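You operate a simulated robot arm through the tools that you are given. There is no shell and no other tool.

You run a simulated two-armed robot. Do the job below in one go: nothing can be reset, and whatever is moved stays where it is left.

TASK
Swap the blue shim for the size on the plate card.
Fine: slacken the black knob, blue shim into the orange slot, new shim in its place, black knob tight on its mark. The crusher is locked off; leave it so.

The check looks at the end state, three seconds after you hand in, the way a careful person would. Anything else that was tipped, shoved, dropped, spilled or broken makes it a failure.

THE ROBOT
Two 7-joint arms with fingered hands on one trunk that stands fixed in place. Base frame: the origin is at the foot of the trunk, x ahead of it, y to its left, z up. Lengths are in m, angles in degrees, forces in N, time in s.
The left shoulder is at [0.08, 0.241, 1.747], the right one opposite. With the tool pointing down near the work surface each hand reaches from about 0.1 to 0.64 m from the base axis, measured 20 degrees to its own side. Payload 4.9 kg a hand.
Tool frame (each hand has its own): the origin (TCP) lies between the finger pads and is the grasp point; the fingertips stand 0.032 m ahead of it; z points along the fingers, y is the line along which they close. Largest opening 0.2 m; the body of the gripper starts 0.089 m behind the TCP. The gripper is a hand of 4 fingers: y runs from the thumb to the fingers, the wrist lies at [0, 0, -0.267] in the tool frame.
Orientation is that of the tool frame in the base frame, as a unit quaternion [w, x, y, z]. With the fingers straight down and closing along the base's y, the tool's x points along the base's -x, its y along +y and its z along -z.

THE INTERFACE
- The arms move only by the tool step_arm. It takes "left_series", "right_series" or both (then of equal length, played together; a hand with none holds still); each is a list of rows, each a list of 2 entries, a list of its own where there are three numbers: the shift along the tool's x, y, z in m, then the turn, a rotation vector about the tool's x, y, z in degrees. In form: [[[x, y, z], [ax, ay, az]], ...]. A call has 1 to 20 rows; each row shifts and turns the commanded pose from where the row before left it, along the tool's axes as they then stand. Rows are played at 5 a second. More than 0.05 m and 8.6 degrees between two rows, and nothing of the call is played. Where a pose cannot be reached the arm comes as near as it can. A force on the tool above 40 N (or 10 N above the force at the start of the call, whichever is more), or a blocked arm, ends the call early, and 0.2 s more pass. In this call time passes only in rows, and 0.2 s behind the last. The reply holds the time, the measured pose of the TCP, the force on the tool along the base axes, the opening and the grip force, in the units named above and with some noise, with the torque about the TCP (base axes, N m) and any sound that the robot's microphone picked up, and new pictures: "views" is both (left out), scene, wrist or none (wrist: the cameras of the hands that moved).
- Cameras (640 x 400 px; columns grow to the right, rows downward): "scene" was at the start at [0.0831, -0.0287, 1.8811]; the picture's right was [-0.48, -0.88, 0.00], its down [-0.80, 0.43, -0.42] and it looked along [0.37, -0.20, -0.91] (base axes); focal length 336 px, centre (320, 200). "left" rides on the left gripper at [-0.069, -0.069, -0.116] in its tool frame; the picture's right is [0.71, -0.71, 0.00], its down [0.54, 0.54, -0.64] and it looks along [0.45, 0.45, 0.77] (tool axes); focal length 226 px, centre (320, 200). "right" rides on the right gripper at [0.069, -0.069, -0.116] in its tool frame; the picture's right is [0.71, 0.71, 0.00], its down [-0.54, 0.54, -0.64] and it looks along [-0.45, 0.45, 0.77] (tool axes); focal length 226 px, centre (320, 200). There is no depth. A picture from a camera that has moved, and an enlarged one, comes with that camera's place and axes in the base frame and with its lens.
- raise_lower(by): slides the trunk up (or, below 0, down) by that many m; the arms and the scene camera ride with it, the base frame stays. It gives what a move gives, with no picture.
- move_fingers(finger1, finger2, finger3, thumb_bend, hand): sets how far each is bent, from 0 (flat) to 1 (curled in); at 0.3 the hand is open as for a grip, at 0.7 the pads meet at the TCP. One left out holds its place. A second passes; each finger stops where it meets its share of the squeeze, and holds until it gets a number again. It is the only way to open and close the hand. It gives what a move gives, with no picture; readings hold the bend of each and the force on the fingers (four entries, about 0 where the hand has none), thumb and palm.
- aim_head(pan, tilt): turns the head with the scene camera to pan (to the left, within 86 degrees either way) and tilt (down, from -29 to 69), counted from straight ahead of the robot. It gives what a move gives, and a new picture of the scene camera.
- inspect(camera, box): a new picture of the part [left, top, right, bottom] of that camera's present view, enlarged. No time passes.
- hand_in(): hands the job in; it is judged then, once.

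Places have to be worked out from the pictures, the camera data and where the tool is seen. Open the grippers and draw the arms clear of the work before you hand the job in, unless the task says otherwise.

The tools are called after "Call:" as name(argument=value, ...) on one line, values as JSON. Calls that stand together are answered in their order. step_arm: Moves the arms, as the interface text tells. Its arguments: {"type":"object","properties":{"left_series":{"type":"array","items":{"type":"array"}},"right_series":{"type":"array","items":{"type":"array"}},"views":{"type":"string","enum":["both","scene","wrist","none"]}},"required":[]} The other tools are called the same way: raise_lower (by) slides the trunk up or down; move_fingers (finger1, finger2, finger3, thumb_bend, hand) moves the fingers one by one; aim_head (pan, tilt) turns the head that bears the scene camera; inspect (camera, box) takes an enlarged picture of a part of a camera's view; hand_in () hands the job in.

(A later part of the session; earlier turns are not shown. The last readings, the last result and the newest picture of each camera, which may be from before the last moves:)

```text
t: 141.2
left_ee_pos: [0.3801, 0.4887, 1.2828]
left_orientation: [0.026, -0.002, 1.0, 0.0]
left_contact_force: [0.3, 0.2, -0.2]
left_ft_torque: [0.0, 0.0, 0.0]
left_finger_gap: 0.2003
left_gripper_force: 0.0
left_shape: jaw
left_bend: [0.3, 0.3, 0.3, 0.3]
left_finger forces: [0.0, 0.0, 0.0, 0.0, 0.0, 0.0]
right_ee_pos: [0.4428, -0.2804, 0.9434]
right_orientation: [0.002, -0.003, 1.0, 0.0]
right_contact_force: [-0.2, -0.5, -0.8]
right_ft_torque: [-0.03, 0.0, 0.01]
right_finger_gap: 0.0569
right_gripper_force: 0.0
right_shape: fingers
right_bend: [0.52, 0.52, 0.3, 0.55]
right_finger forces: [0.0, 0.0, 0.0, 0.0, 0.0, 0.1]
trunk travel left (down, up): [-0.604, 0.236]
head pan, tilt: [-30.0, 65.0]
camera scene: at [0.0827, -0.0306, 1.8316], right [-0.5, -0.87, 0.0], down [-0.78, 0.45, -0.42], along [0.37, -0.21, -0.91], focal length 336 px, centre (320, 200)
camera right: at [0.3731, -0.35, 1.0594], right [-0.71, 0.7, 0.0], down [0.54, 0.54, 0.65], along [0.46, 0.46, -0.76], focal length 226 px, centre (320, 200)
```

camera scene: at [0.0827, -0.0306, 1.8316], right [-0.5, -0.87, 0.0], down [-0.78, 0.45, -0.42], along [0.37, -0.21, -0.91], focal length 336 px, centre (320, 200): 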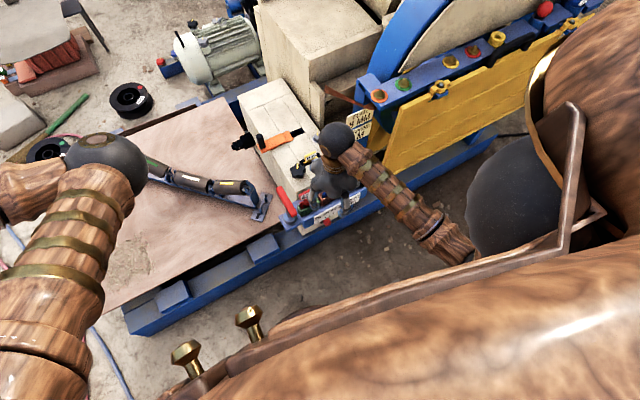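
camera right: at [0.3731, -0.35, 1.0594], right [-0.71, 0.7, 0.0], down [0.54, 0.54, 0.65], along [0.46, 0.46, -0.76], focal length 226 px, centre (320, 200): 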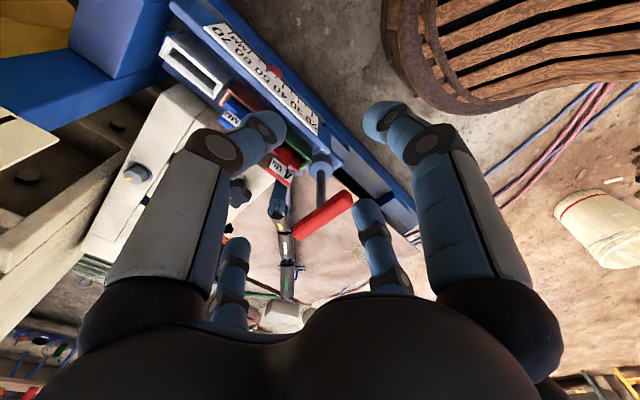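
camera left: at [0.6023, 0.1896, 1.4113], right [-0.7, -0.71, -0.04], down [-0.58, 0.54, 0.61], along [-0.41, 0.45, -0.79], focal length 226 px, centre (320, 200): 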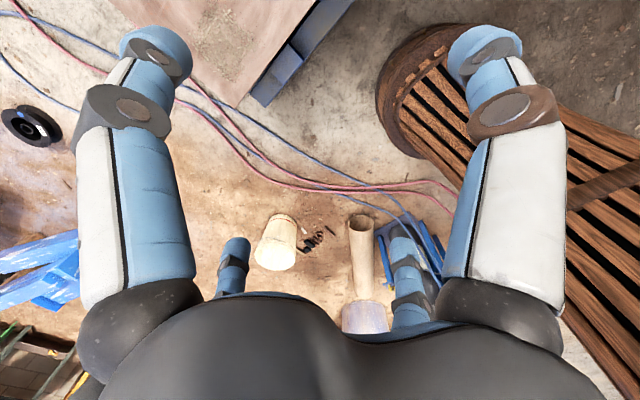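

The hand is clear. I open it fully and draw it further back, right and up so the scene camera can see the whole job.

Call:
move_fingers(hand="right", finger1=0.3, finger2=0.3, finger3=0.3, thumb_bend=0.3)

Call:
step_arm(right_series=[[[0.02, -0.02, -0.025], [0, 0, 0]], [[0.02, -0.02, -0.025], [0, 0, 0]], [[0.02, -0.02, -0.025], [0, 0, 0]], [[0.02, -0.02, -0.025], [0, 0, 0]], [[0.02, -0.02, -0.02], [0, 0, 0]], [[0, 0, 0], [0, 0, 0]]], views="scene")

Call:
inspect(camera="scene", box=[240, 100, 400, 230])

Call:
inspect(camera="scene", box=[280, 140, 340, 180])

```text
t: 142.2
left_ee_pos: [0.3793, 0.4899, 1.2828]
left_orientation: [0.025, -0.001, 1.0, 0.0]
left_contact_force: [-0.4, -0.4, 0.1]
left_ft_torque: [0.0, -0.02, 0.0]
left_finger_gap: 0.1999
left_gripper_force: 0.0
left_shape: jaw
left_bend: [0.3, 0.3, 0.3, 0.3]
left_finger forces: [0.0, 0.0, 0.0, 0.0, 0.1, 0.0]
right_ee_pos: [0.4414, -0.2788, 0.9433]
right_orientation: [0.003, -0.003, 1.0, 0.0]
right_contact_force: [0.3, 0.2, -0.6]
right_ft_torque: [-0.01, 0.01, -0.03]
right_finger_gap: 0.1399
right_gripper_force: 0.1
right_shape: fingers
right_bend: [0.3, 0.3, 0.3, 0.3]
right_finger forces: [0.0, 0.1, 0.1, 0.0, 0.0, 0.0]
trunk travel left (down, up): [-0.604, 0.236]
head pan, tilt: [-30.0, 65.0]
```

```text
t: 143.6
left_ee_pos: [0.3796, 0.4874, 1.2815]
left_orientation: [0.025, -0.001, 1.0, 0.0]
left_contact_force: [-0.1, -0.9, -0.4]
left_ft_torque: [-0.02, 0.02, 0.02]
left_finger_gap: 0.2002
left_gripper_force: 0.1
left_shape: jaw
left_bend: [0.3, 0.3, 0.3, 0.3]
left_finger forces: [0.1, 0.0, 0.1, 0.0, 0.1, 0.1]
right_ee_pos: [0.3422, -0.3803, 1.0632]
right_orientation: [0.003, -0.003, 1.0, 0.0]
right_contact_force: [-0.4, 0.0, -0.1]
right_ft_torque: [0.03, 0.03, -0.01]
right_finger_gap: 0.1398
right_gripper_force: 0.0
right_shape: fingers
right_bend: [0.3, 0.3, 0.3, 0.3]
right_finger forces: [0.0, 0.0, 0.0, 0.0, 0.0, 0.0]
trunk travel left (down, up): [-0.604, 0.236]
head pan, tilt: [-30.0, 65.0]
camera scene: at [0.0835, -0.0301, 1.8315], right [-0.5, -0.87, 0.0], down [-0.79, 0.45, -0.42], along [0.37, -0.21, -0.91], focal length 336 px, centre (320, 200)
```

scene: 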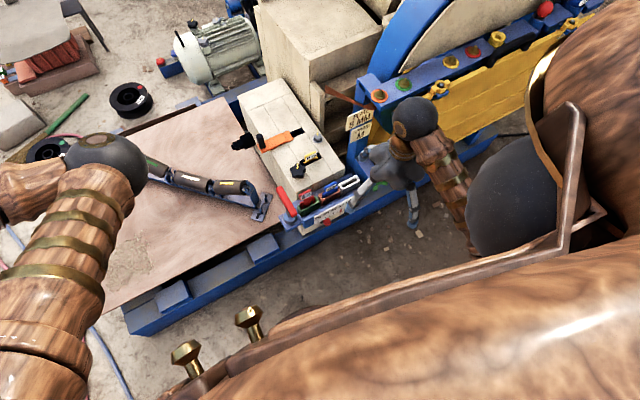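

```text
3.08 times, centred on (320, 165) of scene
camera zoom: at [0.0835, -0.0301, 1.8315], right [-0.5, -0.87, 0.0], down [-0.79, 0.45, -0.42], along [0.37, -0.21, -0.91], focal length 1035 px, centre (320, 308)
```

zoom: 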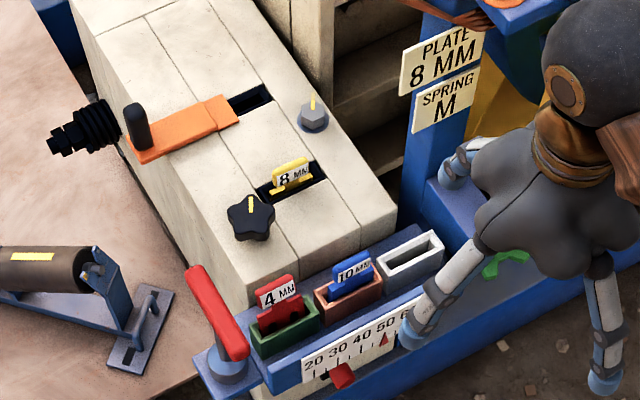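

```text
10.00 times, centred on (310, 160) of scene
camera zoom: at [0.0835, -0.0301, 1.8315], right [-0.5, -0.87, 0.0], down [-0.79, 0.45, -0.42], along [0.37, -0.21, -0.91], focal length 3365 px, centre (420, 600)
```

zoom: 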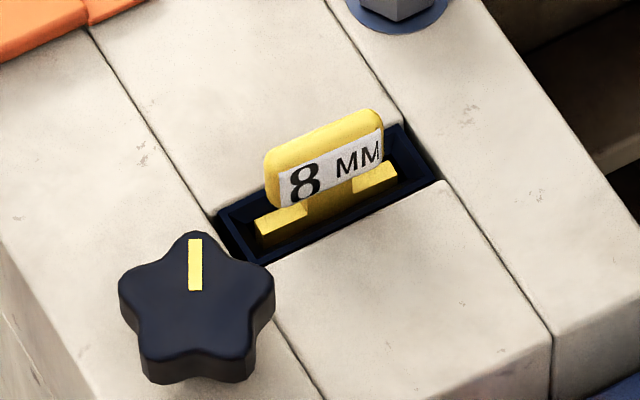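

Everything is in place: yellow 8 MM in the block, blue 10 MM in the orange slot, the white slot empty, the knob strip near its mark. To compare the knob angle exactly with the start, I restore the starting trunk height and head aim and take the same close-up as at t=0.

Call:
raise_lower(by=0.05)

Call:
aim_head(pan=-28.5, tilt=65.4)

Call:
inspect(camera="scene", box=[290, 140, 370, 190])

Call:
inspect(camera="scene", box=[292, 160, 316, 185])

```text
t: 144.6
left_ee_pos: [0.3806, 0.488, 1.3324]
left_orientation: [0.025, -0.001, 1.0, 0.0]
left_contact_force: [0.5, 1.2, -0.4]
left_ft_torque: [0.01, 0.01, -0.01]
left_finger_gap: 0.1999
left_gripper_force: 0.1
left_shape: jaw
left_bend: [0.3, 0.3, 0.3, 0.3]
left_finger forces: [0.0, 0.0, 0.1, 0.0, 0.0, 0.0]
right_ee_pos: [0.341, -0.3792, 1.1122]
right_orientation: [0.003, -0.003, 1.0, 0.001]
right_contact_force: [0.2, 0.2, -0.1]
right_ft_torque: [0.03, 0.0, -0.01]
right_finger_gap: 0.1401
right_gripper_force: 0.1
right_shape: fingers
right_bend: [0.3, 0.3, 0.3, 0.3]
right_finger forces: [0.1, 0.1, 0.0, 0.0, 0.0, 0.1]
trunk travel left (down, up): [-0.654, 0.186]
head pan, tilt: [-30.0, 65.0]
```

```text
t: 145.2
left_ee_pos: [0.3802, 0.4885, 1.3327]
left_orientation: [0.026, -0.001, 1.0, 0.0]
left_contact_force: [0.6, 0.0, 0.0]
left_ft_torque: [0.0, 0.0, -0.03]
left_finger_gap: 0.1999
left_gripper_force: 0.0
left_shape: jaw
left_bend: [0.3, 0.3, 0.3, 0.3]
left_finger forces: [0.0, 0.0, 0.0, 0.0, 0.0, 0.0]
right_ee_pos: [0.3413, -0.3805, 1.1127]
right_orientation: [0.002, -0.003, 1.0, 0.001]
right_contact_force: [0.2, 0.0, 0.5]
right_ft_torque: [-0.03, -0.02, 0.01]
right_finger_gap: 0.1399
right_gripper_force: 0.0
right_shape: fingers
right_bend: [0.3, 0.3, 0.3, 0.3]
right_finger forces: [0.1, 0.0, 0.0, 0.0, 0.0, 0.1]
trunk travel left (down, up): [-0.654, 0.186]
head pan, tilt: [-28.5, 65.4]
camera scene: at [0.0832, -0.0287, 1.8811], right [-0.48, -0.88, 0.0], down [-0.8, 0.43, -0.42], along [0.37, -0.2, -0.91], focal length 336 px, centre (320, 200)
```

scene: 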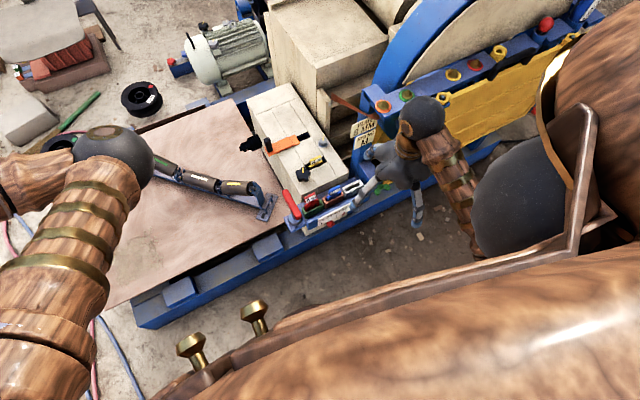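

```text
8.00 times, centred on (330, 165) of scene
camera zoom: at [0.0832, -0.0287, 1.8811], right [-0.48, -0.88, 0.0], down [-0.8, 0.43, -0.42], along [0.37, -0.2, -0.91], focal length 2692 px, centre (240, 480)
```

zoom: 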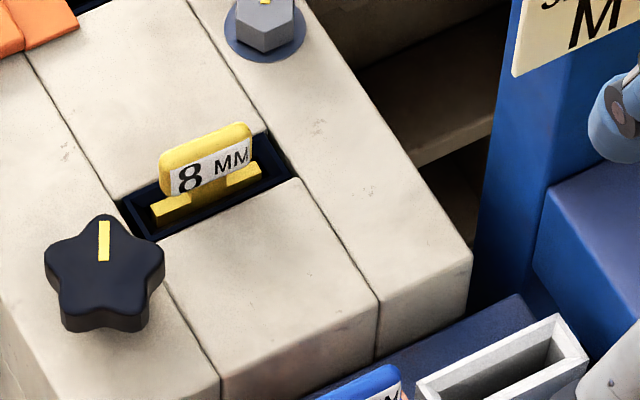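

```text
16.00 times, centred on (304, 172) of scene
camera zoom: at [0.0832, -0.0287, 1.8811], right [-0.48, -0.88, 0.0], down [-0.8, 0.43, -0.42], along [0.37, -0.2, -0.91], focal length 5384 px, centre (576, 640)
```

zoom: 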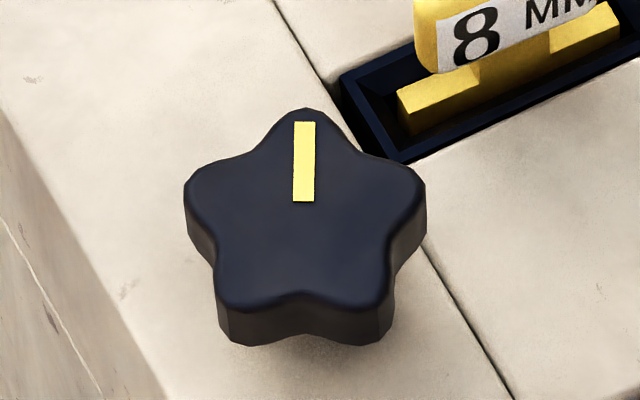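

The strip direction is within about 2 degrees of the starting tight position, pointing at its mark. I take one last look at the rack and the surroundings before handing in.

Call:
inspect(camera="scene", box=[270, 165, 390, 245])

Call:
inspect(camera="right", box=[120, 40, 440, 240])

Call:
inspect(camera="scene", box=[130, 80, 390, 240])

```text
5.00 times, centred on (330, 205) of scene
camera zoom: at [0.0832, -0.0287, 1.8811], right [-0.48, -0.88, 0.0], down [-0.8, 0.43, -0.42], along [0.37, -0.2, -0.91], focal length 1682 px, centre (270, 175)
```

zoom: 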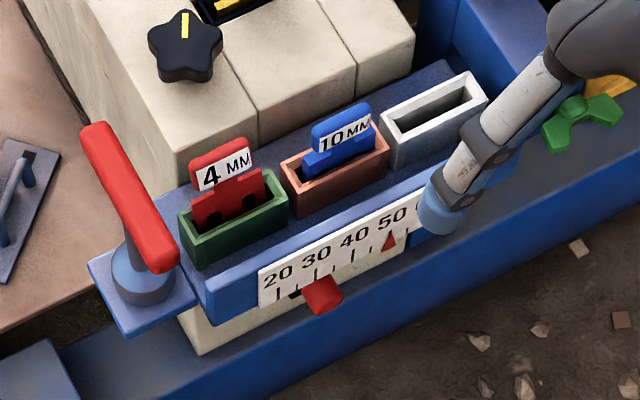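

```text
2.00 times, centred on (280, 140) of right
camera zoom: at [0.2719, -0.4504, 1.2301], right [-0.71, 0.7, 0.0], down [0.53, 0.54, 0.65], along [0.46, 0.46, -0.76], focal length 452 px, centre (400, 320)
```

zoom: 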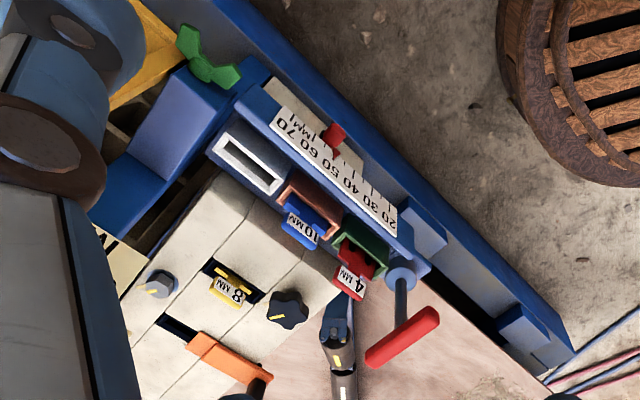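

```text
2.46 times, centred on (260, 160) of scene
camera zoom: at [0.0832, -0.0287, 1.8811], right [-0.48, -0.88, 0.0], down [-0.8, 0.43, -0.42], along [0.37, -0.2, -0.91], focal length 828 px, centre (468, 298)
```

zoom: 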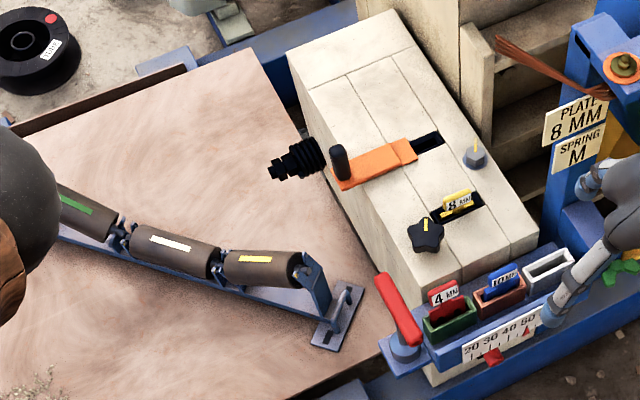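

The red 4 MM shim seems to sit higher than in my first pictures. I zoom in on it from both cameras to see whether it was disturbed.

Call:
inspect(camera="scene", box=[292, 182, 352, 222])

Call:
inspect(camera="scene", box=[300, 175, 410, 245])

Call:
inspect(camera="right", box=[240, 110, 340, 200])

```text
10.00 times, centred on (322, 202) of scene
camera zoom: at [0.0832, -0.0287, 1.8811], right [-0.48, -0.88, 0.0], down [-0.8, 0.43, -0.42], along [0.37, -0.2, -0.91], focal length 3365 px, centre (300, 180)
```

zoom: 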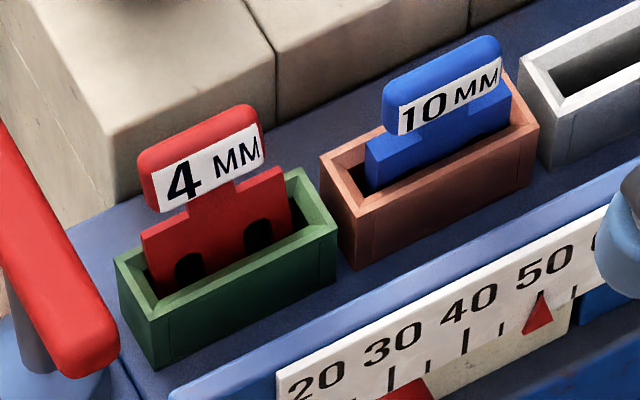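

```text
5.71 times, centred on (355, 210) of scene
camera zoom: at [0.0832, -0.0287, 1.8811], right [-0.48, -0.88, 0.0], down [-0.8, 0.43, -0.42], along [0.37, -0.2, -0.91], focal length 1923 px, centre (120, 143)
```

zoom: 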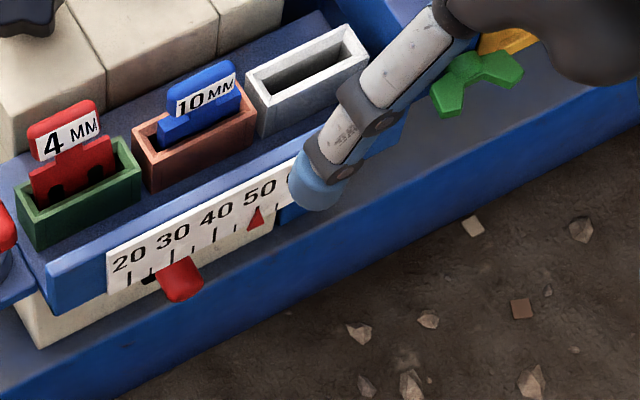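

```text
4.44 times, centred on (290, 155) of right
camera zoom: at [0.2719, -0.4504, 1.2301], right [-0.71, 0.7, 0.0], down [0.53, 0.54, 0.65], along [0.46, 0.46, -0.76], focal length 1005 px, centre (453, 400)
```

zoom: 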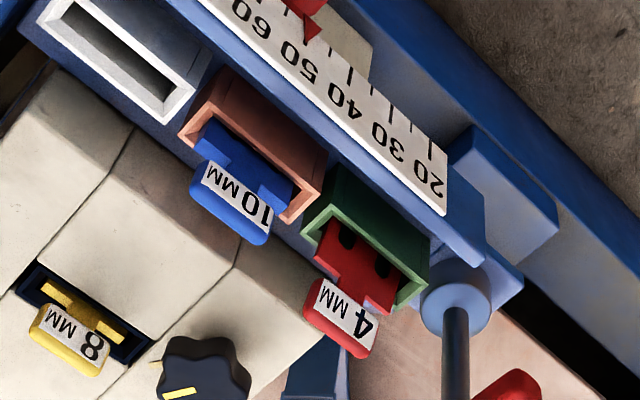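

The red shim is at the same height as the blue one (shoulders at z 0.717 and 0.716), but it may be leaning. I zoom in further on both to judge the lean.

Call:
inspect(camera="scene", box=[300, 188, 332, 216])

Call:
inspect(camera="scene", box=[322, 182, 354, 210])

Call:
inspect(camera="right", box=[276, 140, 336, 196])

```text
14.29 times, centred on (316, 202) of scene
camera zoom: at [0.0832, -0.0287, 1.8811], right [-0.48, -0.88, 0.0], down [-0.8, 0.43, -0.42], along [0.37, -0.2, -0.91], focal length 4807 px, centre (377, 171)
```

zoom: 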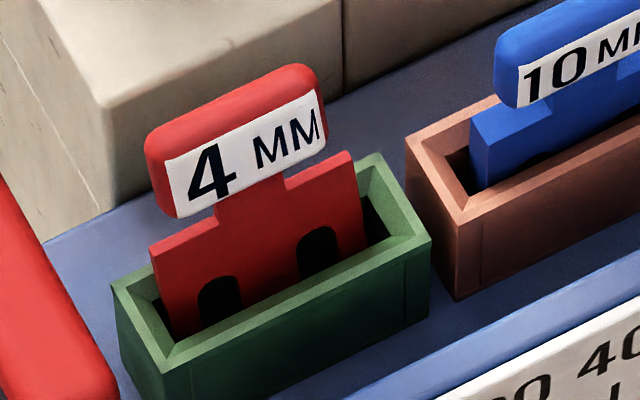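

```text
14.29 times, centred on (338, 196) of scene
camera zoom: at [0.0832, -0.0287, 1.8811], right [-0.48, -0.88, 0.0], down [-0.8, 0.43, -0.42], along [0.37, -0.2, -0.91], focal length 4807 px, centre (63, 257)
```

zoom: 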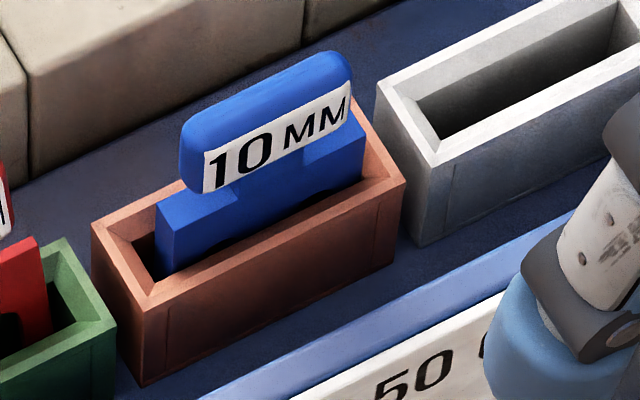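

```text
7.14 times, centred on (306, 168) of right
camera zoom: at [0.2719, -0.4504, 1.2301], right [-0.71, 0.7, 0.0], down [0.53, 0.54, 0.65], along [0.46, 0.46, -0.76], focal length 1615 px, centre (420, 429)
```

zoom: 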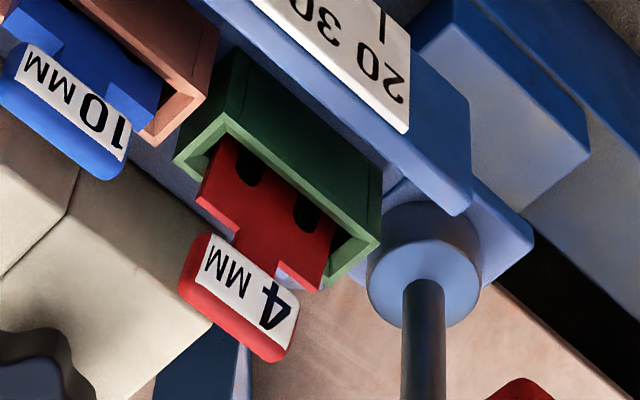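

The red 4 MM shim now leans back about 10 degrees in its slot. Finger2 must have brushed it when I let go of the blue shim. I'll set it upright again with finger1 and finger3, which close along x on its faces. First I set the fingers, lower the trunk by 0.2, and bring the hand over it high up.

Call:
move_fingers(hand="right", finger1=0.5, finger2=1.0, finger3=0.5, thumb_bend=0.0)

Call:
raise_lower(by=-0.2)

Call:
step_arm(right_series=[[[-0.03, 0.019, 0], [0, 0, 0]], [[-0.03, 0.019, 0], [0, 0, 0]], [[-0.03, 0.019, 0], [0, 0, 0]], [[-0.03, 0.019, 0], [0, 0, 0]], [[-0.03, 0.019, 0], [0, 0, 0]], [[-0.03, 0.019, 0], [0, 0, 0]], [[-0.032, 0, 0], [0, 0, 0]], [[0, 0, 0], [0, 0, 0]]], views="both")

```text
t: 146.2
left_ee_pos: [0.3798, 0.4878, 1.3334]
left_orientation: [0.026, -0.001, 1.0, 0.0]
left_contact_force: [-0.6, 0.1, 0.4]
left_ft_torque: [-0.01, -0.02, 0.0]
left_finger_gap: 0.1999
left_gripper_force: 0.0
left_shape: jaw
left_bend: [0.3, 0.3, 0.3, 0.3]
left_finger forces: [0.0, 0.0, 0.0, 0.1, 0.1, 0.0]
right_ee_pos: [0.3426, -0.3808, 1.1146]
right_orientation: [0.003, -0.003, 1.0, 0.001]
right_contact_force: [0.7, 0.7, -0.5]
right_ft_torque: [0.0, 0.03, -0.01]
right_finger_gap: 0.1415
right_gripper_force: 0.1
right_shape: fingers
right_bend: [0.5, 1.0, 0.5, 0.0]
right_finger forces: [0.1, 0.0, 0.0, 0.0, 0.0, 0.0]
trunk travel left (down, up): [-0.654, 0.186]
head pan, tilt: [-28.5, 65.4]
```

```text
t: 148.3
left_ee_pos: [0.3799, 0.4875, 1.1322]
left_orientation: [0.027, 0.0, 1.0, 0.0]
left_contact_force: [0.9, 0.2, 0.2]
left_ft_torque: [0.03, -0.02, 0.01]
left_finger_gap: 0.2001
left_gripper_force: 0.0
left_shape: jaw
left_bend: [0.3, 0.3, 0.3, 0.3]
left_finger forces: [0.0, 0.0, 0.0, 0.0, 0.0, 0.1]
right_ee_pos: [0.3411, -0.3816, 0.9134]
right_orientation: [0.003, -0.002, 1.0, 0.0]
right_contact_force: [0.5, 0.5, 0.7]
right_ft_torque: [0.01, 0.01, -0.01]
right_finger_gap: 0.1416
right_gripper_force: 0.1
right_shape: fingers
right_bend: [0.5, 1.0, 0.5, 0.0]
right_finger forces: [0.0, 0.0, 0.0, 0.0, 0.1, 0.0]
trunk travel left (down, up): [-0.454, 0.386]
head pan, tilt: [-28.5, 65.4]
```

```text
t: 150.2
left_ee_pos: [0.3796, 0.4882, 1.134]
left_orientation: [0.026, -0.002, 1.0, 0.0]
left_contact_force: [1.0, -0.3, -1.4]
left_ft_torque: [-0.01, -0.01, 0.02]
left_finger_gap: 0.2
left_gripper_force: 0.0
left_shape: jaw
left_bend: [0.3, 0.3, 0.3, 0.3]
left_finger forces: [0.0, 0.0, 0.0, 0.0, 0.0, 0.0]
right_ee_pos: [0.5372, -0.2702, 0.9137]
right_orientation: [0.003, -0.003, 1.0, 0.0]
right_contact_force: [0.5, 1.0, -0.1]
right_ft_torque: [-0.02, -0.02, -0.03]
right_finger_gap: 0.1417
right_gripper_force: 0.0
right_shape: fingers
right_bend: [0.5, 1.0, 0.5, 0.0]
right_finger forces: [0.1, 0.1, 0.0, 0.0, 0.1, 0.0]
right hand out of reach, approached as far as the arm can: row 7
trunk travel left (down, up): [-0.454, 0.386]
head pan, tilt: [-28.5, 65.4]
camera scene: at [0.0824, -0.0285, 1.6812], right [-0.48, -0.88, 0.0], down [-0.8, 0.43, -0.42], along [0.37, -0.2, -0.91], focal length 336 px, centre (320, 200)
camera right: at [0.4686, -0.3397, 1.03], right [-0.71, 0.7, 0.0], down [0.53, 0.54, 0.65], along [0.46, 0.46, -0.76], focal length 226 px, centre (320, 200)
```

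scene: 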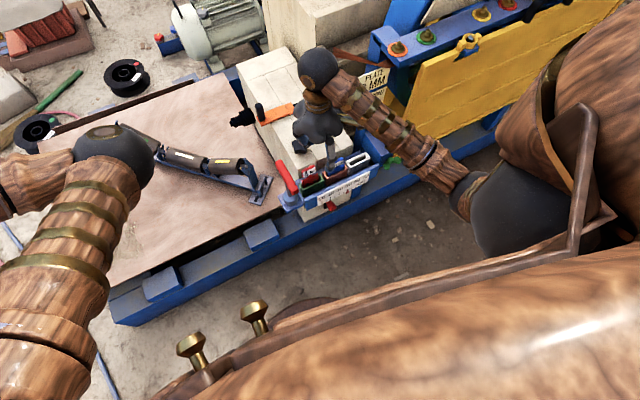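
right: 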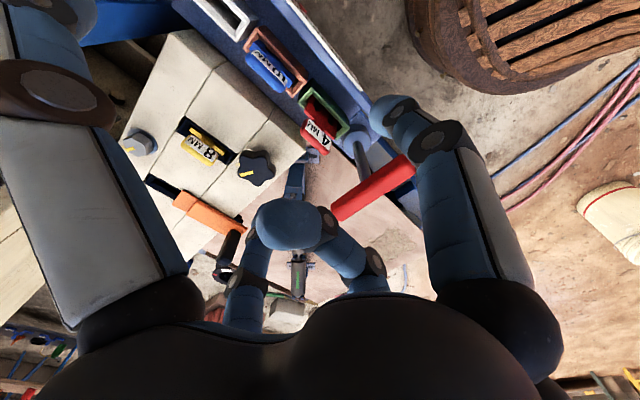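

Gripping its faces here would hide the tab and crowd the red lever. A simpler way is to tilt the hand 30 degrees so finger1 hangs lowest, set it just behind the leaning tab, and draw the tab gently back upright. I set the fingers as a bundle, tilt, and move above that spot.

Call:
move_fingers(hand="right", finger1=0.6, finger2=0.6, finger3=0.5, thumb_bend=0.6)

Call:
step_arm(right_series=[[[0, 0, 0], [0, -7.5, 0]], [[0, 0, 0], [0, -7.5, 0]], [[0, 0, 0], [0, -7.5, 0]], [[0, 0, 0], [0, -7.5, 0]], [[-0.019, 0.006, 0.011], [0, 0, 0]], [[-0.019, 0.006, 0.011], [0, 0, 0]], [[-0.019, 0.006, 0.011], [0, 0, 0]], [[0, 0, 0], [0, 0, 0]]], views="both")

```text
t: 151.2
left_ee_pos: [0.3797, 0.489, 1.1325]
left_orientation: [0.027, 0.0, 1.0, 0.0]
left_contact_force: [-0.8, -0.7, 0.2]
left_ft_torque: [-0.02, 0.04, -0.02]
left_finger_gap: 0.1999
left_gripper_force: 0.0
left_shape: jaw
left_bend: [0.3, 0.3, 0.3, 0.3]
left_finger forces: [0.0, 0.1, 0.1, 0.0, 0.0, 0.0]
right_ee_pos: [0.539, -0.2694, 0.9122]
right_orientation: [0.002, -0.003, 1.0, 0.0]
right_contact_force: [0.3, 0.1, -0.7]
right_ft_torque: [0.02, 0.0, 0.01]
right_finger_gap: 0.0336
right_gripper_force: 0.2
right_shape: fingers
right_bend: [0.6, 0.6, 0.5, 0.6]
right_finger forces: [0.0, 0.0, 0.0, 0.1, 0.0, 0.0]
trunk travel left (down, up): [-0.454, 0.386]
head pan, tilt: [-28.5, 65.4]
```

```text
t: 152.9
left_ee_pos: [0.3802, 0.4882, 1.1322]
left_orientation: [0.025, -0.001, 1.0, 0.0]
left_contact_force: [0.8, 0.8, 0.5]
left_ft_torque: [0.0, 0.0, 0.01]
left_finger_gap: 0.1998
left_gripper_force: 0.0
left_shape: jaw
left_bend: [0.3, 0.3, 0.3, 0.3]
left_finger forces: [0.0, 0.1, 0.0, 0.1, 0.0, 0.0]
right_ee_pos: [0.6045, -0.2522, 0.9127]
right_orientation: [0.261, -0.002, 0.965, 0.001]
right_contact_force: [0.3, -1.0, -0.1]
right_ft_torque: [-0.03, 0.04, -0.02]
right_finger_gap: 0.0337
right_gripper_force: 0.1
right_shape: fingers
right_bend: [0.6, 0.6, 0.5, 0.6]
right_finger forces: [0.1, 0.0, 0.0, 0.1, 0.0, 0.1]
trunk travel left (down, up): [-0.454, 0.386]
head pan, tilt: [-28.5, 65.4]
camera scene: at [0.0832, -0.029, 1.6811], right [-0.48, -0.88, 0.0], down [-0.8, 0.43, -0.42], along [0.37, -0.2, -0.91], focal length 336 px, centre (320, 200)
camera right: at [0.4855, -0.3228, 0.9796], right [-0.61, 0.7, -0.36], down [0.14, 0.54, 0.83], along [0.78, 0.46, -0.43], focal length 226 px, centre (320, 200)
```

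scene: 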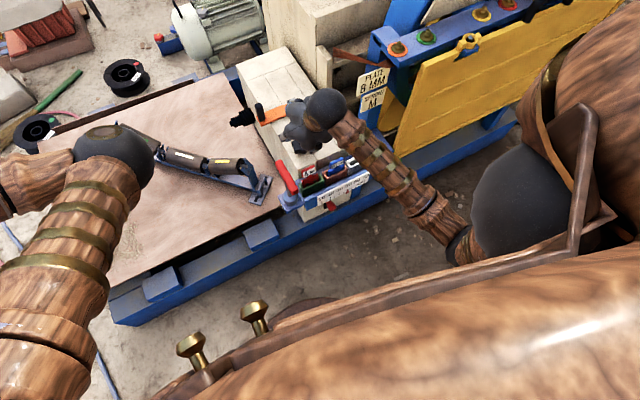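
right: 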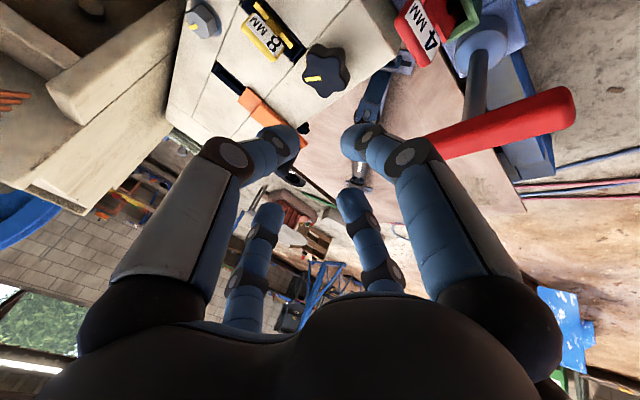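

The hand is tilted and above the spot; the red tab and lever are both in view. I shift 8 mm away from the lever and lower with the trunk to just above tab height, then check.

Call:
step_arm(right_series=[[[0, -0.008, 0], [0, 0, 0]], [[0, 0, 0], [0, 0, 0]]], views="none")

Call:
raise_lower(by=-0.1)

Call:
inspect(camera="right", box=[240, 0, 640, 250])

Call:
inspect(camera="scene", box=[260, 110, 360, 200])

```text
t: 153.6
left_ee_pos: [0.3793, 0.4882, 1.1319]
left_orientation: [0.025, -0.001, 1.0, 0.0]
left_contact_force: [-0.3, 0.1, -0.4]
left_ft_torque: [0.02, 0.01, 0.0]
left_finger_gap: 0.2002
left_gripper_force: 0.0
left_shape: jaw
left_bend: [0.3, 0.3, 0.3, 0.3]
left_finger forces: [0.1, 0.0, 0.0, 0.1, 0.0, 0.0]
right_ee_pos: [0.6035, -0.26, 0.913]
right_orientation: [0.262, -0.003, 0.965, 0.001]
right_contact_force: [-0.6, 0.6, 0.2]
right_ft_torque: [-0.03, 0.0, 0.01]
right_finger_gap: 0.0336
right_gripper_force: 0.1
right_shape: fingers
right_bend: [0.6, 0.6, 0.5, 0.6]
right_finger forces: [0.0, 0.1, 0.0, 0.0, 0.0, 0.1]
trunk travel left (down, up): [-0.454, 0.386]
head pan, tilt: [-28.5, 65.4]
```

```text
t: 154.9
left_ee_pos: [0.3796, 0.4889, 1.0322]
left_orientation: [0.027, -0.001, 1.0, 0.0]
left_contact_force: [0.6, -0.4, -0.1]
left_ft_torque: [0.02, -0.01, 0.0]
left_finger_gap: 0.2002
left_gripper_force: 0.1
left_shape: jaw
left_bend: [0.3, 0.3, 0.3, 0.3]
left_finger forces: [0.0, 0.1, 0.0, 0.0, 0.0, 0.1]
right_ee_pos: [0.605, -0.2626, 0.8122]
right_orientation: [0.262, -0.003, 0.965, 0.001]
right_contact_force: [1.0, -0.2, -0.4]
right_ft_torque: [0.0, 0.0, -0.01]
right_finger_gap: 0.0335
right_gripper_force: 0.1
right_shape: fingers
right_bend: [0.6, 0.6, 0.5, 0.6]
right_finger forces: [0.0, 0.0, 0.0, 0.1, 0.0, 0.0]
trunk travel left (down, up): [-0.354, 0.486]
head pan, tilt: [-28.5, 65.4]
```

```text
1.60 times, centred on (440, 125) of right
camera zoom: at [0.4858, -0.3308, 0.8797], right [-0.61, 0.7, -0.36], down [0.14, 0.54, 0.83], along [0.78, 0.46, -0.43], focal length 362 px, centre (128, 320)
```

zoom: 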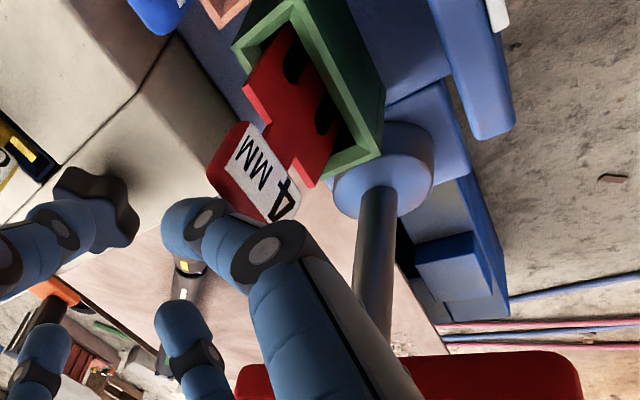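

```text
4.44 times, centred on (310, 155) of scene
camera zoom: at [0.0828, -0.0286, 1.5812], right [-0.48, -0.88, 0.0], down [-0.8, 0.43, -0.42], along [0.37, -0.2, -0.91], focal length 1495 px, centre (364, 400)
```

zoom: 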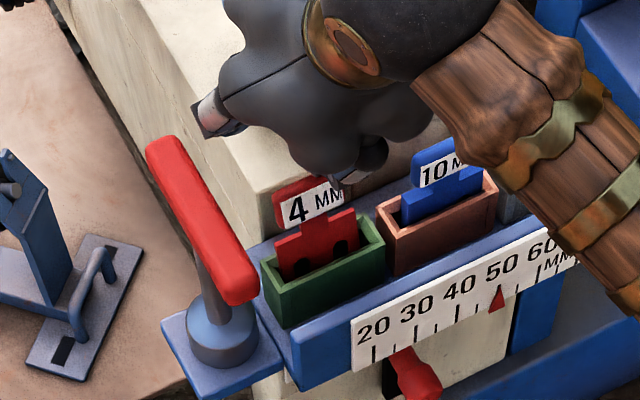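

Finger1 slopes too flatly and would press on the tab's top. I raise again, reduce the tilt to 20 degrees, and open finger1 to 0.5 so it hangs steeper and lowest. Then I go further forward to get behind the tab.

Call:
raise_lower(by=0.06)

Call:
move_fingers(hand="right", finger1=0.5)

Call:
step_arm(right_series=[[[0, 0, 0], [0, 5, 0]], [[0, 0, 0], [0, 5, 0]], [[-0.0188, 0.002, 0.0068], [0, 0, 0]], [[-0.0207, 0.002, 0.0075], [0, 0, 0]], [[0, 0, 0], [0, 0, 0]]], views="none")

Call:
inspect(camera="right", box=[240, 0, 640, 250])

Call:
inspect(camera="scene", box=[260, 110, 360, 200])

```text
t: 155.9
left_ee_pos: [0.3813, 0.4884, 1.0923]
left_orientation: [0.025, 0.0, 1.0, 0.0]
left_contact_force: [-0.2, -0.1, 0.8]
left_ft_torque: [0.02, 0.01, -0.01]
left_finger_gap: 0.2002
left_gripper_force: 0.0
left_shape: jaw
left_bend: [0.3, 0.3, 0.3, 0.3]
left_finger forces: [0.1, 0.1, 0.0, 0.1, 0.0, 0.1]
right_ee_pos: [0.6039, -0.2606, 0.8724]
right_orientation: [0.261, -0.002, 0.965, 0.001]
right_contact_force: [0.3, 0.1, 0.4]
right_ft_torque: [-0.01, 0.03, -0.01]
right_finger_gap: 0.0335
right_gripper_force: 0.1
right_shape: fingers
right_bend: [0.6, 0.6, 0.5, 0.6]
right_finger forces: [0.0, 0.1, 0.0, 0.1, 0.1, 0.0]
trunk travel left (down, up): [-0.414, 0.426]
head pan, tilt: [-28.5, 65.4]
```

```text
t: 156.9
left_ee_pos: [0.3806, 0.4876, 1.0918]
left_orientation: [0.026, -0.001, 1.0, 0.0]
left_contact_force: [0.5, 0.2, -0.5]
left_ft_torque: [0.01, 0.01, 0.02]
left_finger_gap: 0.1999
left_gripper_force: 0.1
left_shape: jaw
left_bend: [0.3, 0.3, 0.3, 0.3]
left_finger forces: [0.0, 0.1, 0.0, 0.0, 0.0, 0.0]
right_ee_pos: [0.6049, -0.261, 0.8731]
right_orientation: [0.261, -0.003, 0.965, 0.0]
right_contact_force: [0.1, -0.8, 0.2]
right_ft_torque: [-0.01, 0.01, -0.02]
right_finger_gap: 0.0533
right_gripper_force: 0.1
right_shape: fingers
right_bend: [0.5, 0.6, 0.5, 0.6]
right_finger forces: [0.1, 0.0, 0.0, 0.1, 0.0, 0.0]
trunk travel left (down, up): [-0.414, 0.426]
head pan, tilt: [-28.5, 65.4]
```

```text
t: 158.1
left_ee_pos: [0.3799, 0.4891, 1.0935]
left_orientation: [0.026, -0.001, 1.0, 0.0]
left_contact_force: [0.1, 0.8, 0.1]
left_ft_torque: [0.0, 0.01, 0.02]
left_finger_gap: 0.1999
left_gripper_force: 0.0
left_shape: jaw
left_bend: [0.3, 0.3, 0.3, 0.3]
left_finger forces: [0.0, 0.0, 0.0, 0.0, 0.1, 0.0]
right_ee_pos: [0.6242, -0.2589, 0.8726]
right_orientation: [0.176, -0.002, 0.984, 0.0]
right_contact_force: [0.1, 0.4, 0.3]
right_ft_torque: [-0.02, 0.0, -0.01]
right_finger_gap: 0.0533
right_gripper_force: 0.1
right_shape: fingers
right_bend: [0.5, 0.6, 0.5, 0.6]
right_finger forces: [0.1, 0.0, 0.0, 0.1, 0.1, 0.0]
right hand out of reach, approached as far as the arm can: row 4
trunk travel left (down, up): [-0.414, 0.426]
head pan, tilt: [-28.5, 65.4]
```

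```text
1.60 times, centred on (440, 125) of right
camera zoom: at [0.5192, -0.3286, 0.9593], right [-0.67, 0.7, -0.25], down [0.28, 0.54, 0.79], along [0.69, 0.46, -0.56], focal length 362 px, centre (128, 320)
```

zoom: 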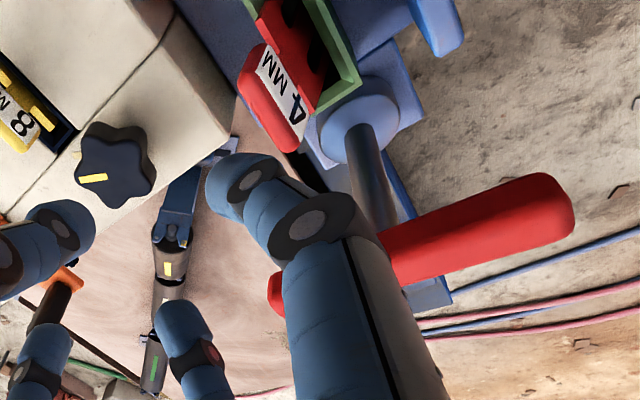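

```text
4.44 times, centred on (310, 155) of scene
camera zoom: at [0.0831, -0.0287, 1.6412], right [-0.48, -0.88, 0.0], down [-0.8, 0.43, -0.42], along [0.37, -0.2, -0.91], focal length 1495 px, centre (364, 400)
```

zoom: 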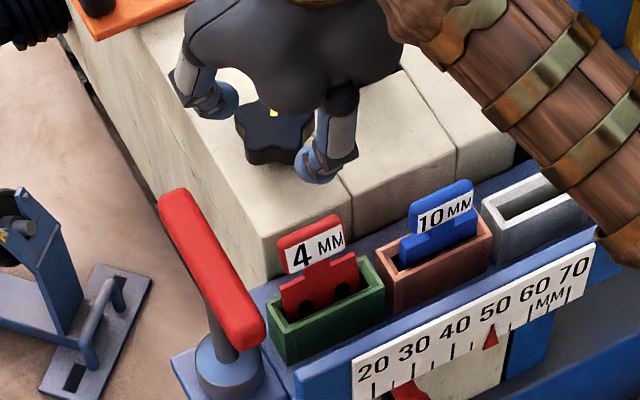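

Finger1 now hangs steeply and in plain view. Reach improves lower down, so I descend 5 cm with the arm while easing 2 cm forward, keeping finger1 well behind the red tab.

Call:
step_arm(right_series=[[[-0.0005, 0, 0.018], [0, 0, 0]], [[-0.0005, 0, 0.018], [0, 0, 0]], [[-0.0005, 0, 0.018], [0, 0, 0]], [[0, 0, 0], [0, 0, 0]]], views="none")

Call:
inspect(camera="right", box=[240, 0, 640, 250])

Call:
inspect(camera="scene", box=[270, 120, 350, 190])

```text
t: 159.1
left_ee_pos: [0.3795, 0.4889, 1.0934]
left_orientation: [0.026, -0.001, 1.0, 0.0]
left_contact_force: [0.6, -0.4, 0.1]
left_ft_torque: [0.02, -0.02, -0.03]
left_finger_gap: 0.2001
left_gripper_force: 0.0
left_shape: jaw
left_bend: [0.3, 0.3, 0.3, 0.3]
left_finger forces: [0.1, 0.0, 0.1, 0.1, 0.1, 0.0]
right_ee_pos: [0.6447, -0.2598, 0.8221]
right_orientation: [0.177, -0.002, 0.984, 0.0]
right_contact_force: [0.7, 0.3, -0.3]
right_ft_torque: [-0.02, -0.01, -0.02]
right_finger_gap: 0.0534
right_gripper_force: 0.0
right_shape: fingers
right_bend: [0.5, 0.6, 0.5, 0.6]
right_finger forces: [0.0, 0.0, 0.0, 0.0, 0.0, 0.1]
trunk travel left (down, up): [-0.414, 0.426]
head pan, tilt: [-28.5, 65.4]
```

```text
1.60 times, centred on (440, 125) of right
camera zoom: at [0.5389, -0.329, 0.909], right [-0.67, 0.7, -0.25], down [0.28, 0.54, 0.79], along [0.69, 0.46, -0.56], focal length 362 px, centre (128, 320)
```

zoom: 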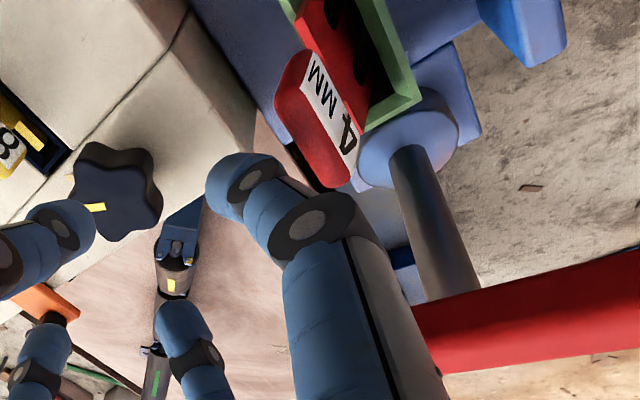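

```text
5.71 times, centred on (310, 155) of scene
camera zoom: at [0.0829, -0.0285, 1.6412], right [-0.48, -0.88, 0.0], down [-0.8, 0.43, -0.42], along [0.37, -0.2, -0.91], focal length 1923 px, centre (377, 457)
```

zoom: 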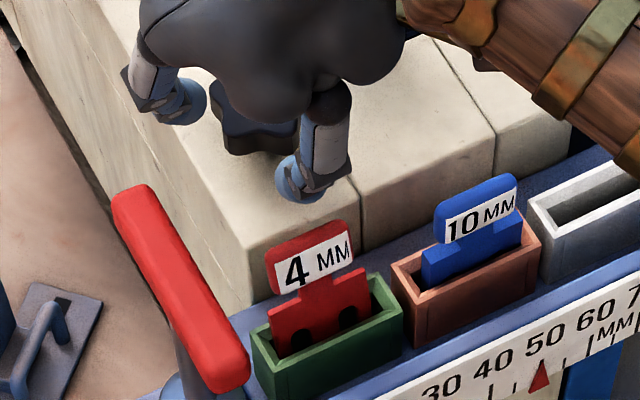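

Finger1's tip is behind and above the red tab. I lower 28 mm with the trunk so the tip sits behind the tab, then look.

Call:
raise_lower(by=-0.028)

Call:
inspect(camera="right", box=[340, 0, 540, 160])

Call:
inspect(camera="scene", box=[280, 130, 340, 185])

```text
t: 159.8
left_ee_pos: [0.3807, 0.4881, 1.0646]
left_orientation: [0.026, -0.002, 1.0, 0.0]
left_contact_force: [-0.1, 0.1, -0.5]
left_ft_torque: [-0.01, 0.0, 0.01]
left_finger_gap: 0.2003
left_gripper_force: 0.0
left_shape: jaw
left_bend: [0.3, 0.3, 0.3, 0.3]
left_finger forces: [0.1, 0.0, 0.0, 0.1, 0.0, 0.1]
right_ee_pos: [0.6437, -0.2585, 0.7959]
right_orientation: [0.177, -0.003, 0.984, 0.001]
right_contact_force: [-0.1, -0.3, 0.7]
right_ft_torque: [0.04, 0.05, 0.0]
right_finger_gap: 0.0531
right_gripper_force: 0.4
right_shape: fingers
right_bend: [0.5, 0.6, 0.5, 0.6]
right_finger forces: [0.3, 0.0, 0.0, 0.0, 0.0, 0.0]
trunk travel left (down, up): [-0.386, 0.454]
head pan, tilt: [-28.5, 65.4]
```

```text
2.50 times, centred on (440, 80) of right
camera zoom: at [0.5387, -0.3291, 0.8813], right [-0.67, 0.7, -0.25], down [0.28, 0.54, 0.79], along [0.69, 0.46, -0.56], focal length 565 px, centre (20, 500)
```

zoom: 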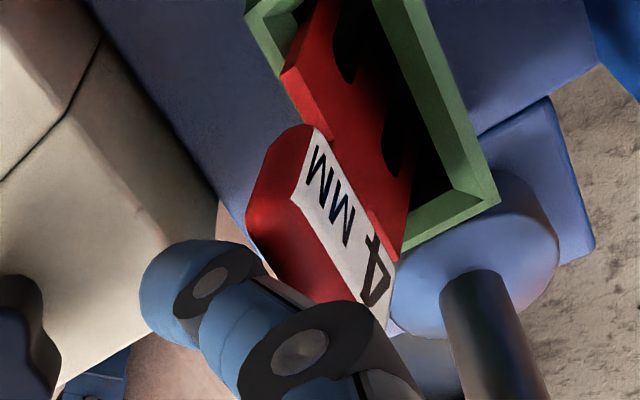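

```text
7.27 times, centred on (310, 158) of scene
camera zoom: at [0.0827, -0.0287, 1.6132], right [-0.48, -0.88, 0.0], down [-0.8, 0.43, -0.42], along [0.37, -0.2, -0.91], focal length 2447 px, centre (393, 509)
```

zoom: 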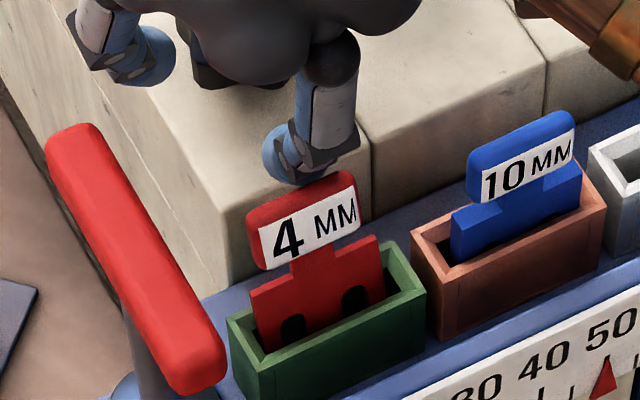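

Only a faint touch, but finger1's joint would ride over the tab from here. I'll go back to surrounding the tab with all four fingers, hand nearly vertical, and close finger1 and finger3 on its faces. I raise and reset the fingers, then reduce the tilt to 8 degrees and move above the tab.

Call:
raise_lower(by=0.09)

Call:
move_fingers(hand="right", finger1=0.48, finger2=0.53, finger3=0.48, thumb_bend=0.56)

Call:
step_arm(right_series=[[[0.03, -0.001, -0.011], [0, 4.1, 0]], [[0.03, -0.001, -0.008], [0, 4.1, 0]], [[0.026, -0.001, -0.005], [0, 4.1, 0]], [[0, 0, 0], [0, 0, 0]]], views="both")

```text
t: 161.1
left_ee_pos: [0.3803, 0.4878, 1.1544]
left_orientation: [0.025, -0.001, 1.0, 0.0]
left_contact_force: [0.0, 0.4, 0.0]
left_ft_torque: [0.03, -0.01, 0.01]
left_finger_gap: 0.1997
left_gripper_force: 0.1
left_shape: jaw
left_bend: [0.3, 0.3, 0.3, 0.3]
left_finger forces: [0.0, 0.0, 0.1, 0.0, 0.0, 0.0]
right_ee_pos: [0.6448, -0.2587, 0.8853]
right_orientation: [0.176, -0.002, 0.984, 0.0]
right_contact_force: [-0.9, 0.4, -1.1]
right_ft_torque: [-0.01, -0.02, 0.02]
right_finger_gap: 0.0532
right_gripper_force: 0.0
right_shape: fingers
right_bend: [0.5, 0.6, 0.5, 0.6]
right_finger forces: [0.0, 0.0, 0.0, 0.0, 0.0, 0.0]
trunk travel left (down, up): [-0.476, 0.364]
head pan, tilt: [-28.5, 65.4]
```

```text
t: 162.1
left_ee_pos: [0.3802, 0.4881, 1.1545]
left_orientation: [0.026, -0.001, 1.0, 0.0]
left_contact_force: [-0.7, -0.5, -0.7]
left_ft_torque: [0.0, 0.0, 0.02]
left_finger_gap: 0.2
left_gripper_force: 0.1
left_shape: jaw
left_bend: [0.3, 0.3, 0.3, 0.3]
left_finger forces: [0.0, 0.0, 0.0, 0.0, 0.0, 0.1]
right_ee_pos: [0.6441, -0.2584, 0.8858]
right_orientation: [0.177, -0.003, 0.984, 0.001]
right_contact_force: [0.7, -1.7, 0.4]
right_ft_torque: [0.01, 0.03, 0.0]
right_finger_gap: 0.0629
right_gripper_force: 0.1
right_shape: fingers
right_bend: [0.48, 0.53, 0.48, 0.56]
right_finger forces: [0.0, 0.1, 0.0, 0.0, 0.0, 0.1]
trunk travel left (down, up): [-0.476, 0.364]
head pan, tilt: [-28.5, 65.4]
```

```text
t: 163.1
left_ee_pos: [0.3792, 0.4879, 1.1542]
left_orientation: [0.026, 0.0, 1.0, 0.0]
left_contact_force: [-0.4, 0.5, 0.1]
left_ft_torque: [0.01, 0.02, 0.03]
left_finger_gap: 0.2
left_gripper_force: 0.1
left_shape: jaw
left_bend: [0.3, 0.3, 0.3, 0.3]
left_finger forces: [0.0, 0.1, 0.1, 0.0, 0.0, 0.1]
right_ee_pos: [0.553, -0.2626, 0.8839]
right_orientation: [0.07, -0.003, 0.998, 0.0]
right_contact_force: [0.1, -0.1, 0.9]
right_ft_torque: [0.03, 0.01, 0.02]
right_finger_gap: 0.0628
right_gripper_force: 0.0
right_shape: fingers
right_bend: [0.48, 0.53, 0.48, 0.56]
right_finger forces: [0.0, 0.0, 0.0, 0.2, 0.0, 0.0]
trunk travel left (down, up): [-0.476, 0.364]
head pan, tilt: [-28.5, 65.4]
camera scene: at [0.0831, -0.0287, 1.7032], right [-0.48, -0.88, 0.0], down [-0.8, 0.43, -0.42], along [0.37, -0.2, -0.91], focal length 336 px, centre (320, 200)
camera right: at [0.4694, -0.3325, 0.9906], right [-0.7, 0.7, -0.1], down [0.44, 0.54, 0.71], along [0.55, 0.46, -0.69], focal length 226 px, centre (320, 200)
```

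scene: 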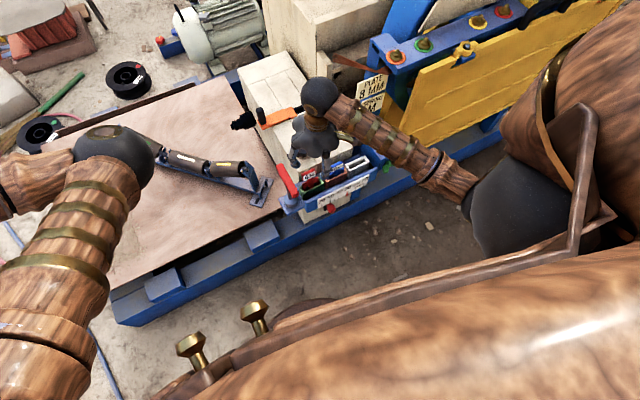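
right: 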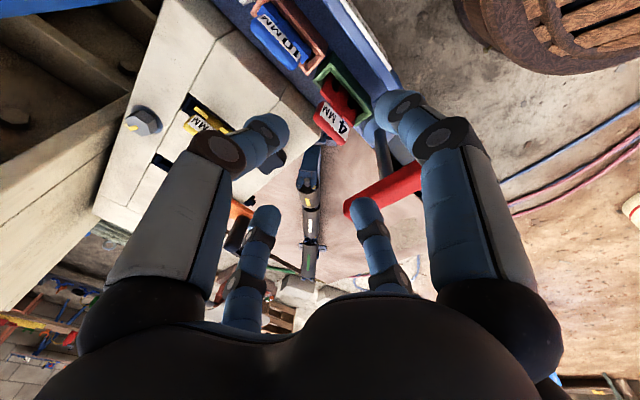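

The hand is above the red tab, nearly vertical, with all fingers around it in view. I zoom in to measure the tab's position before descending.

Call:
inspect(camera="right", box=[280, 50, 400, 150])

Call:
inspect(camera="scene", box=[270, 120, 350, 190])

```text
4.00 times, centred on (340, 100) of right
camera zoom: at [0.4694, -0.3325, 0.9906], right [-0.7, 0.7, -0.1], down [0.44, 0.54, 0.71], along [0.55, 0.46, -0.69], focal length 904 px, centre (240, 600)
```

zoom: 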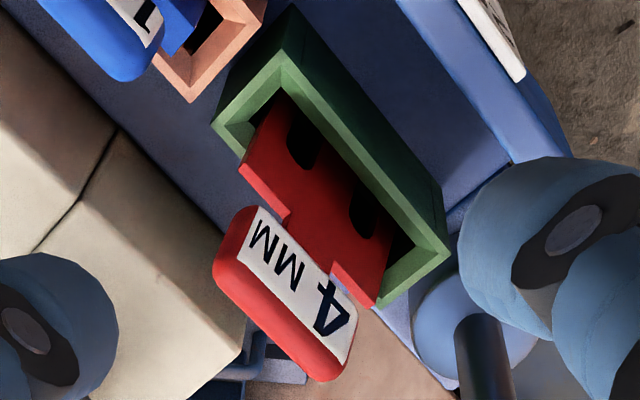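

```text
5.71 times, centred on (310, 155) of scene
camera zoom: at [0.0831, -0.0287, 1.7032], right [-0.48, -0.88, 0.0], down [-0.8, 0.43, -0.42], along [0.37, -0.2, -0.91], focal length 1923 px, centre (377, 457)
```

zoom: 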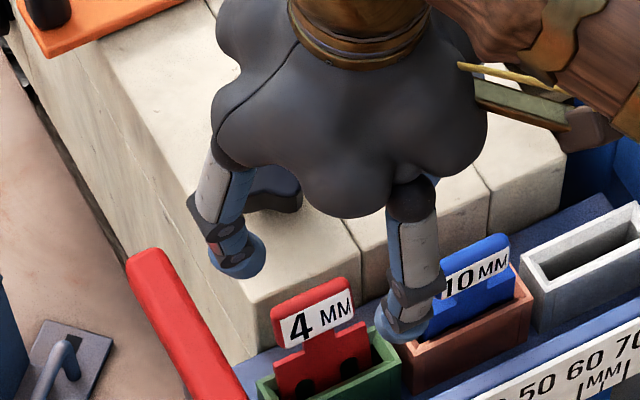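

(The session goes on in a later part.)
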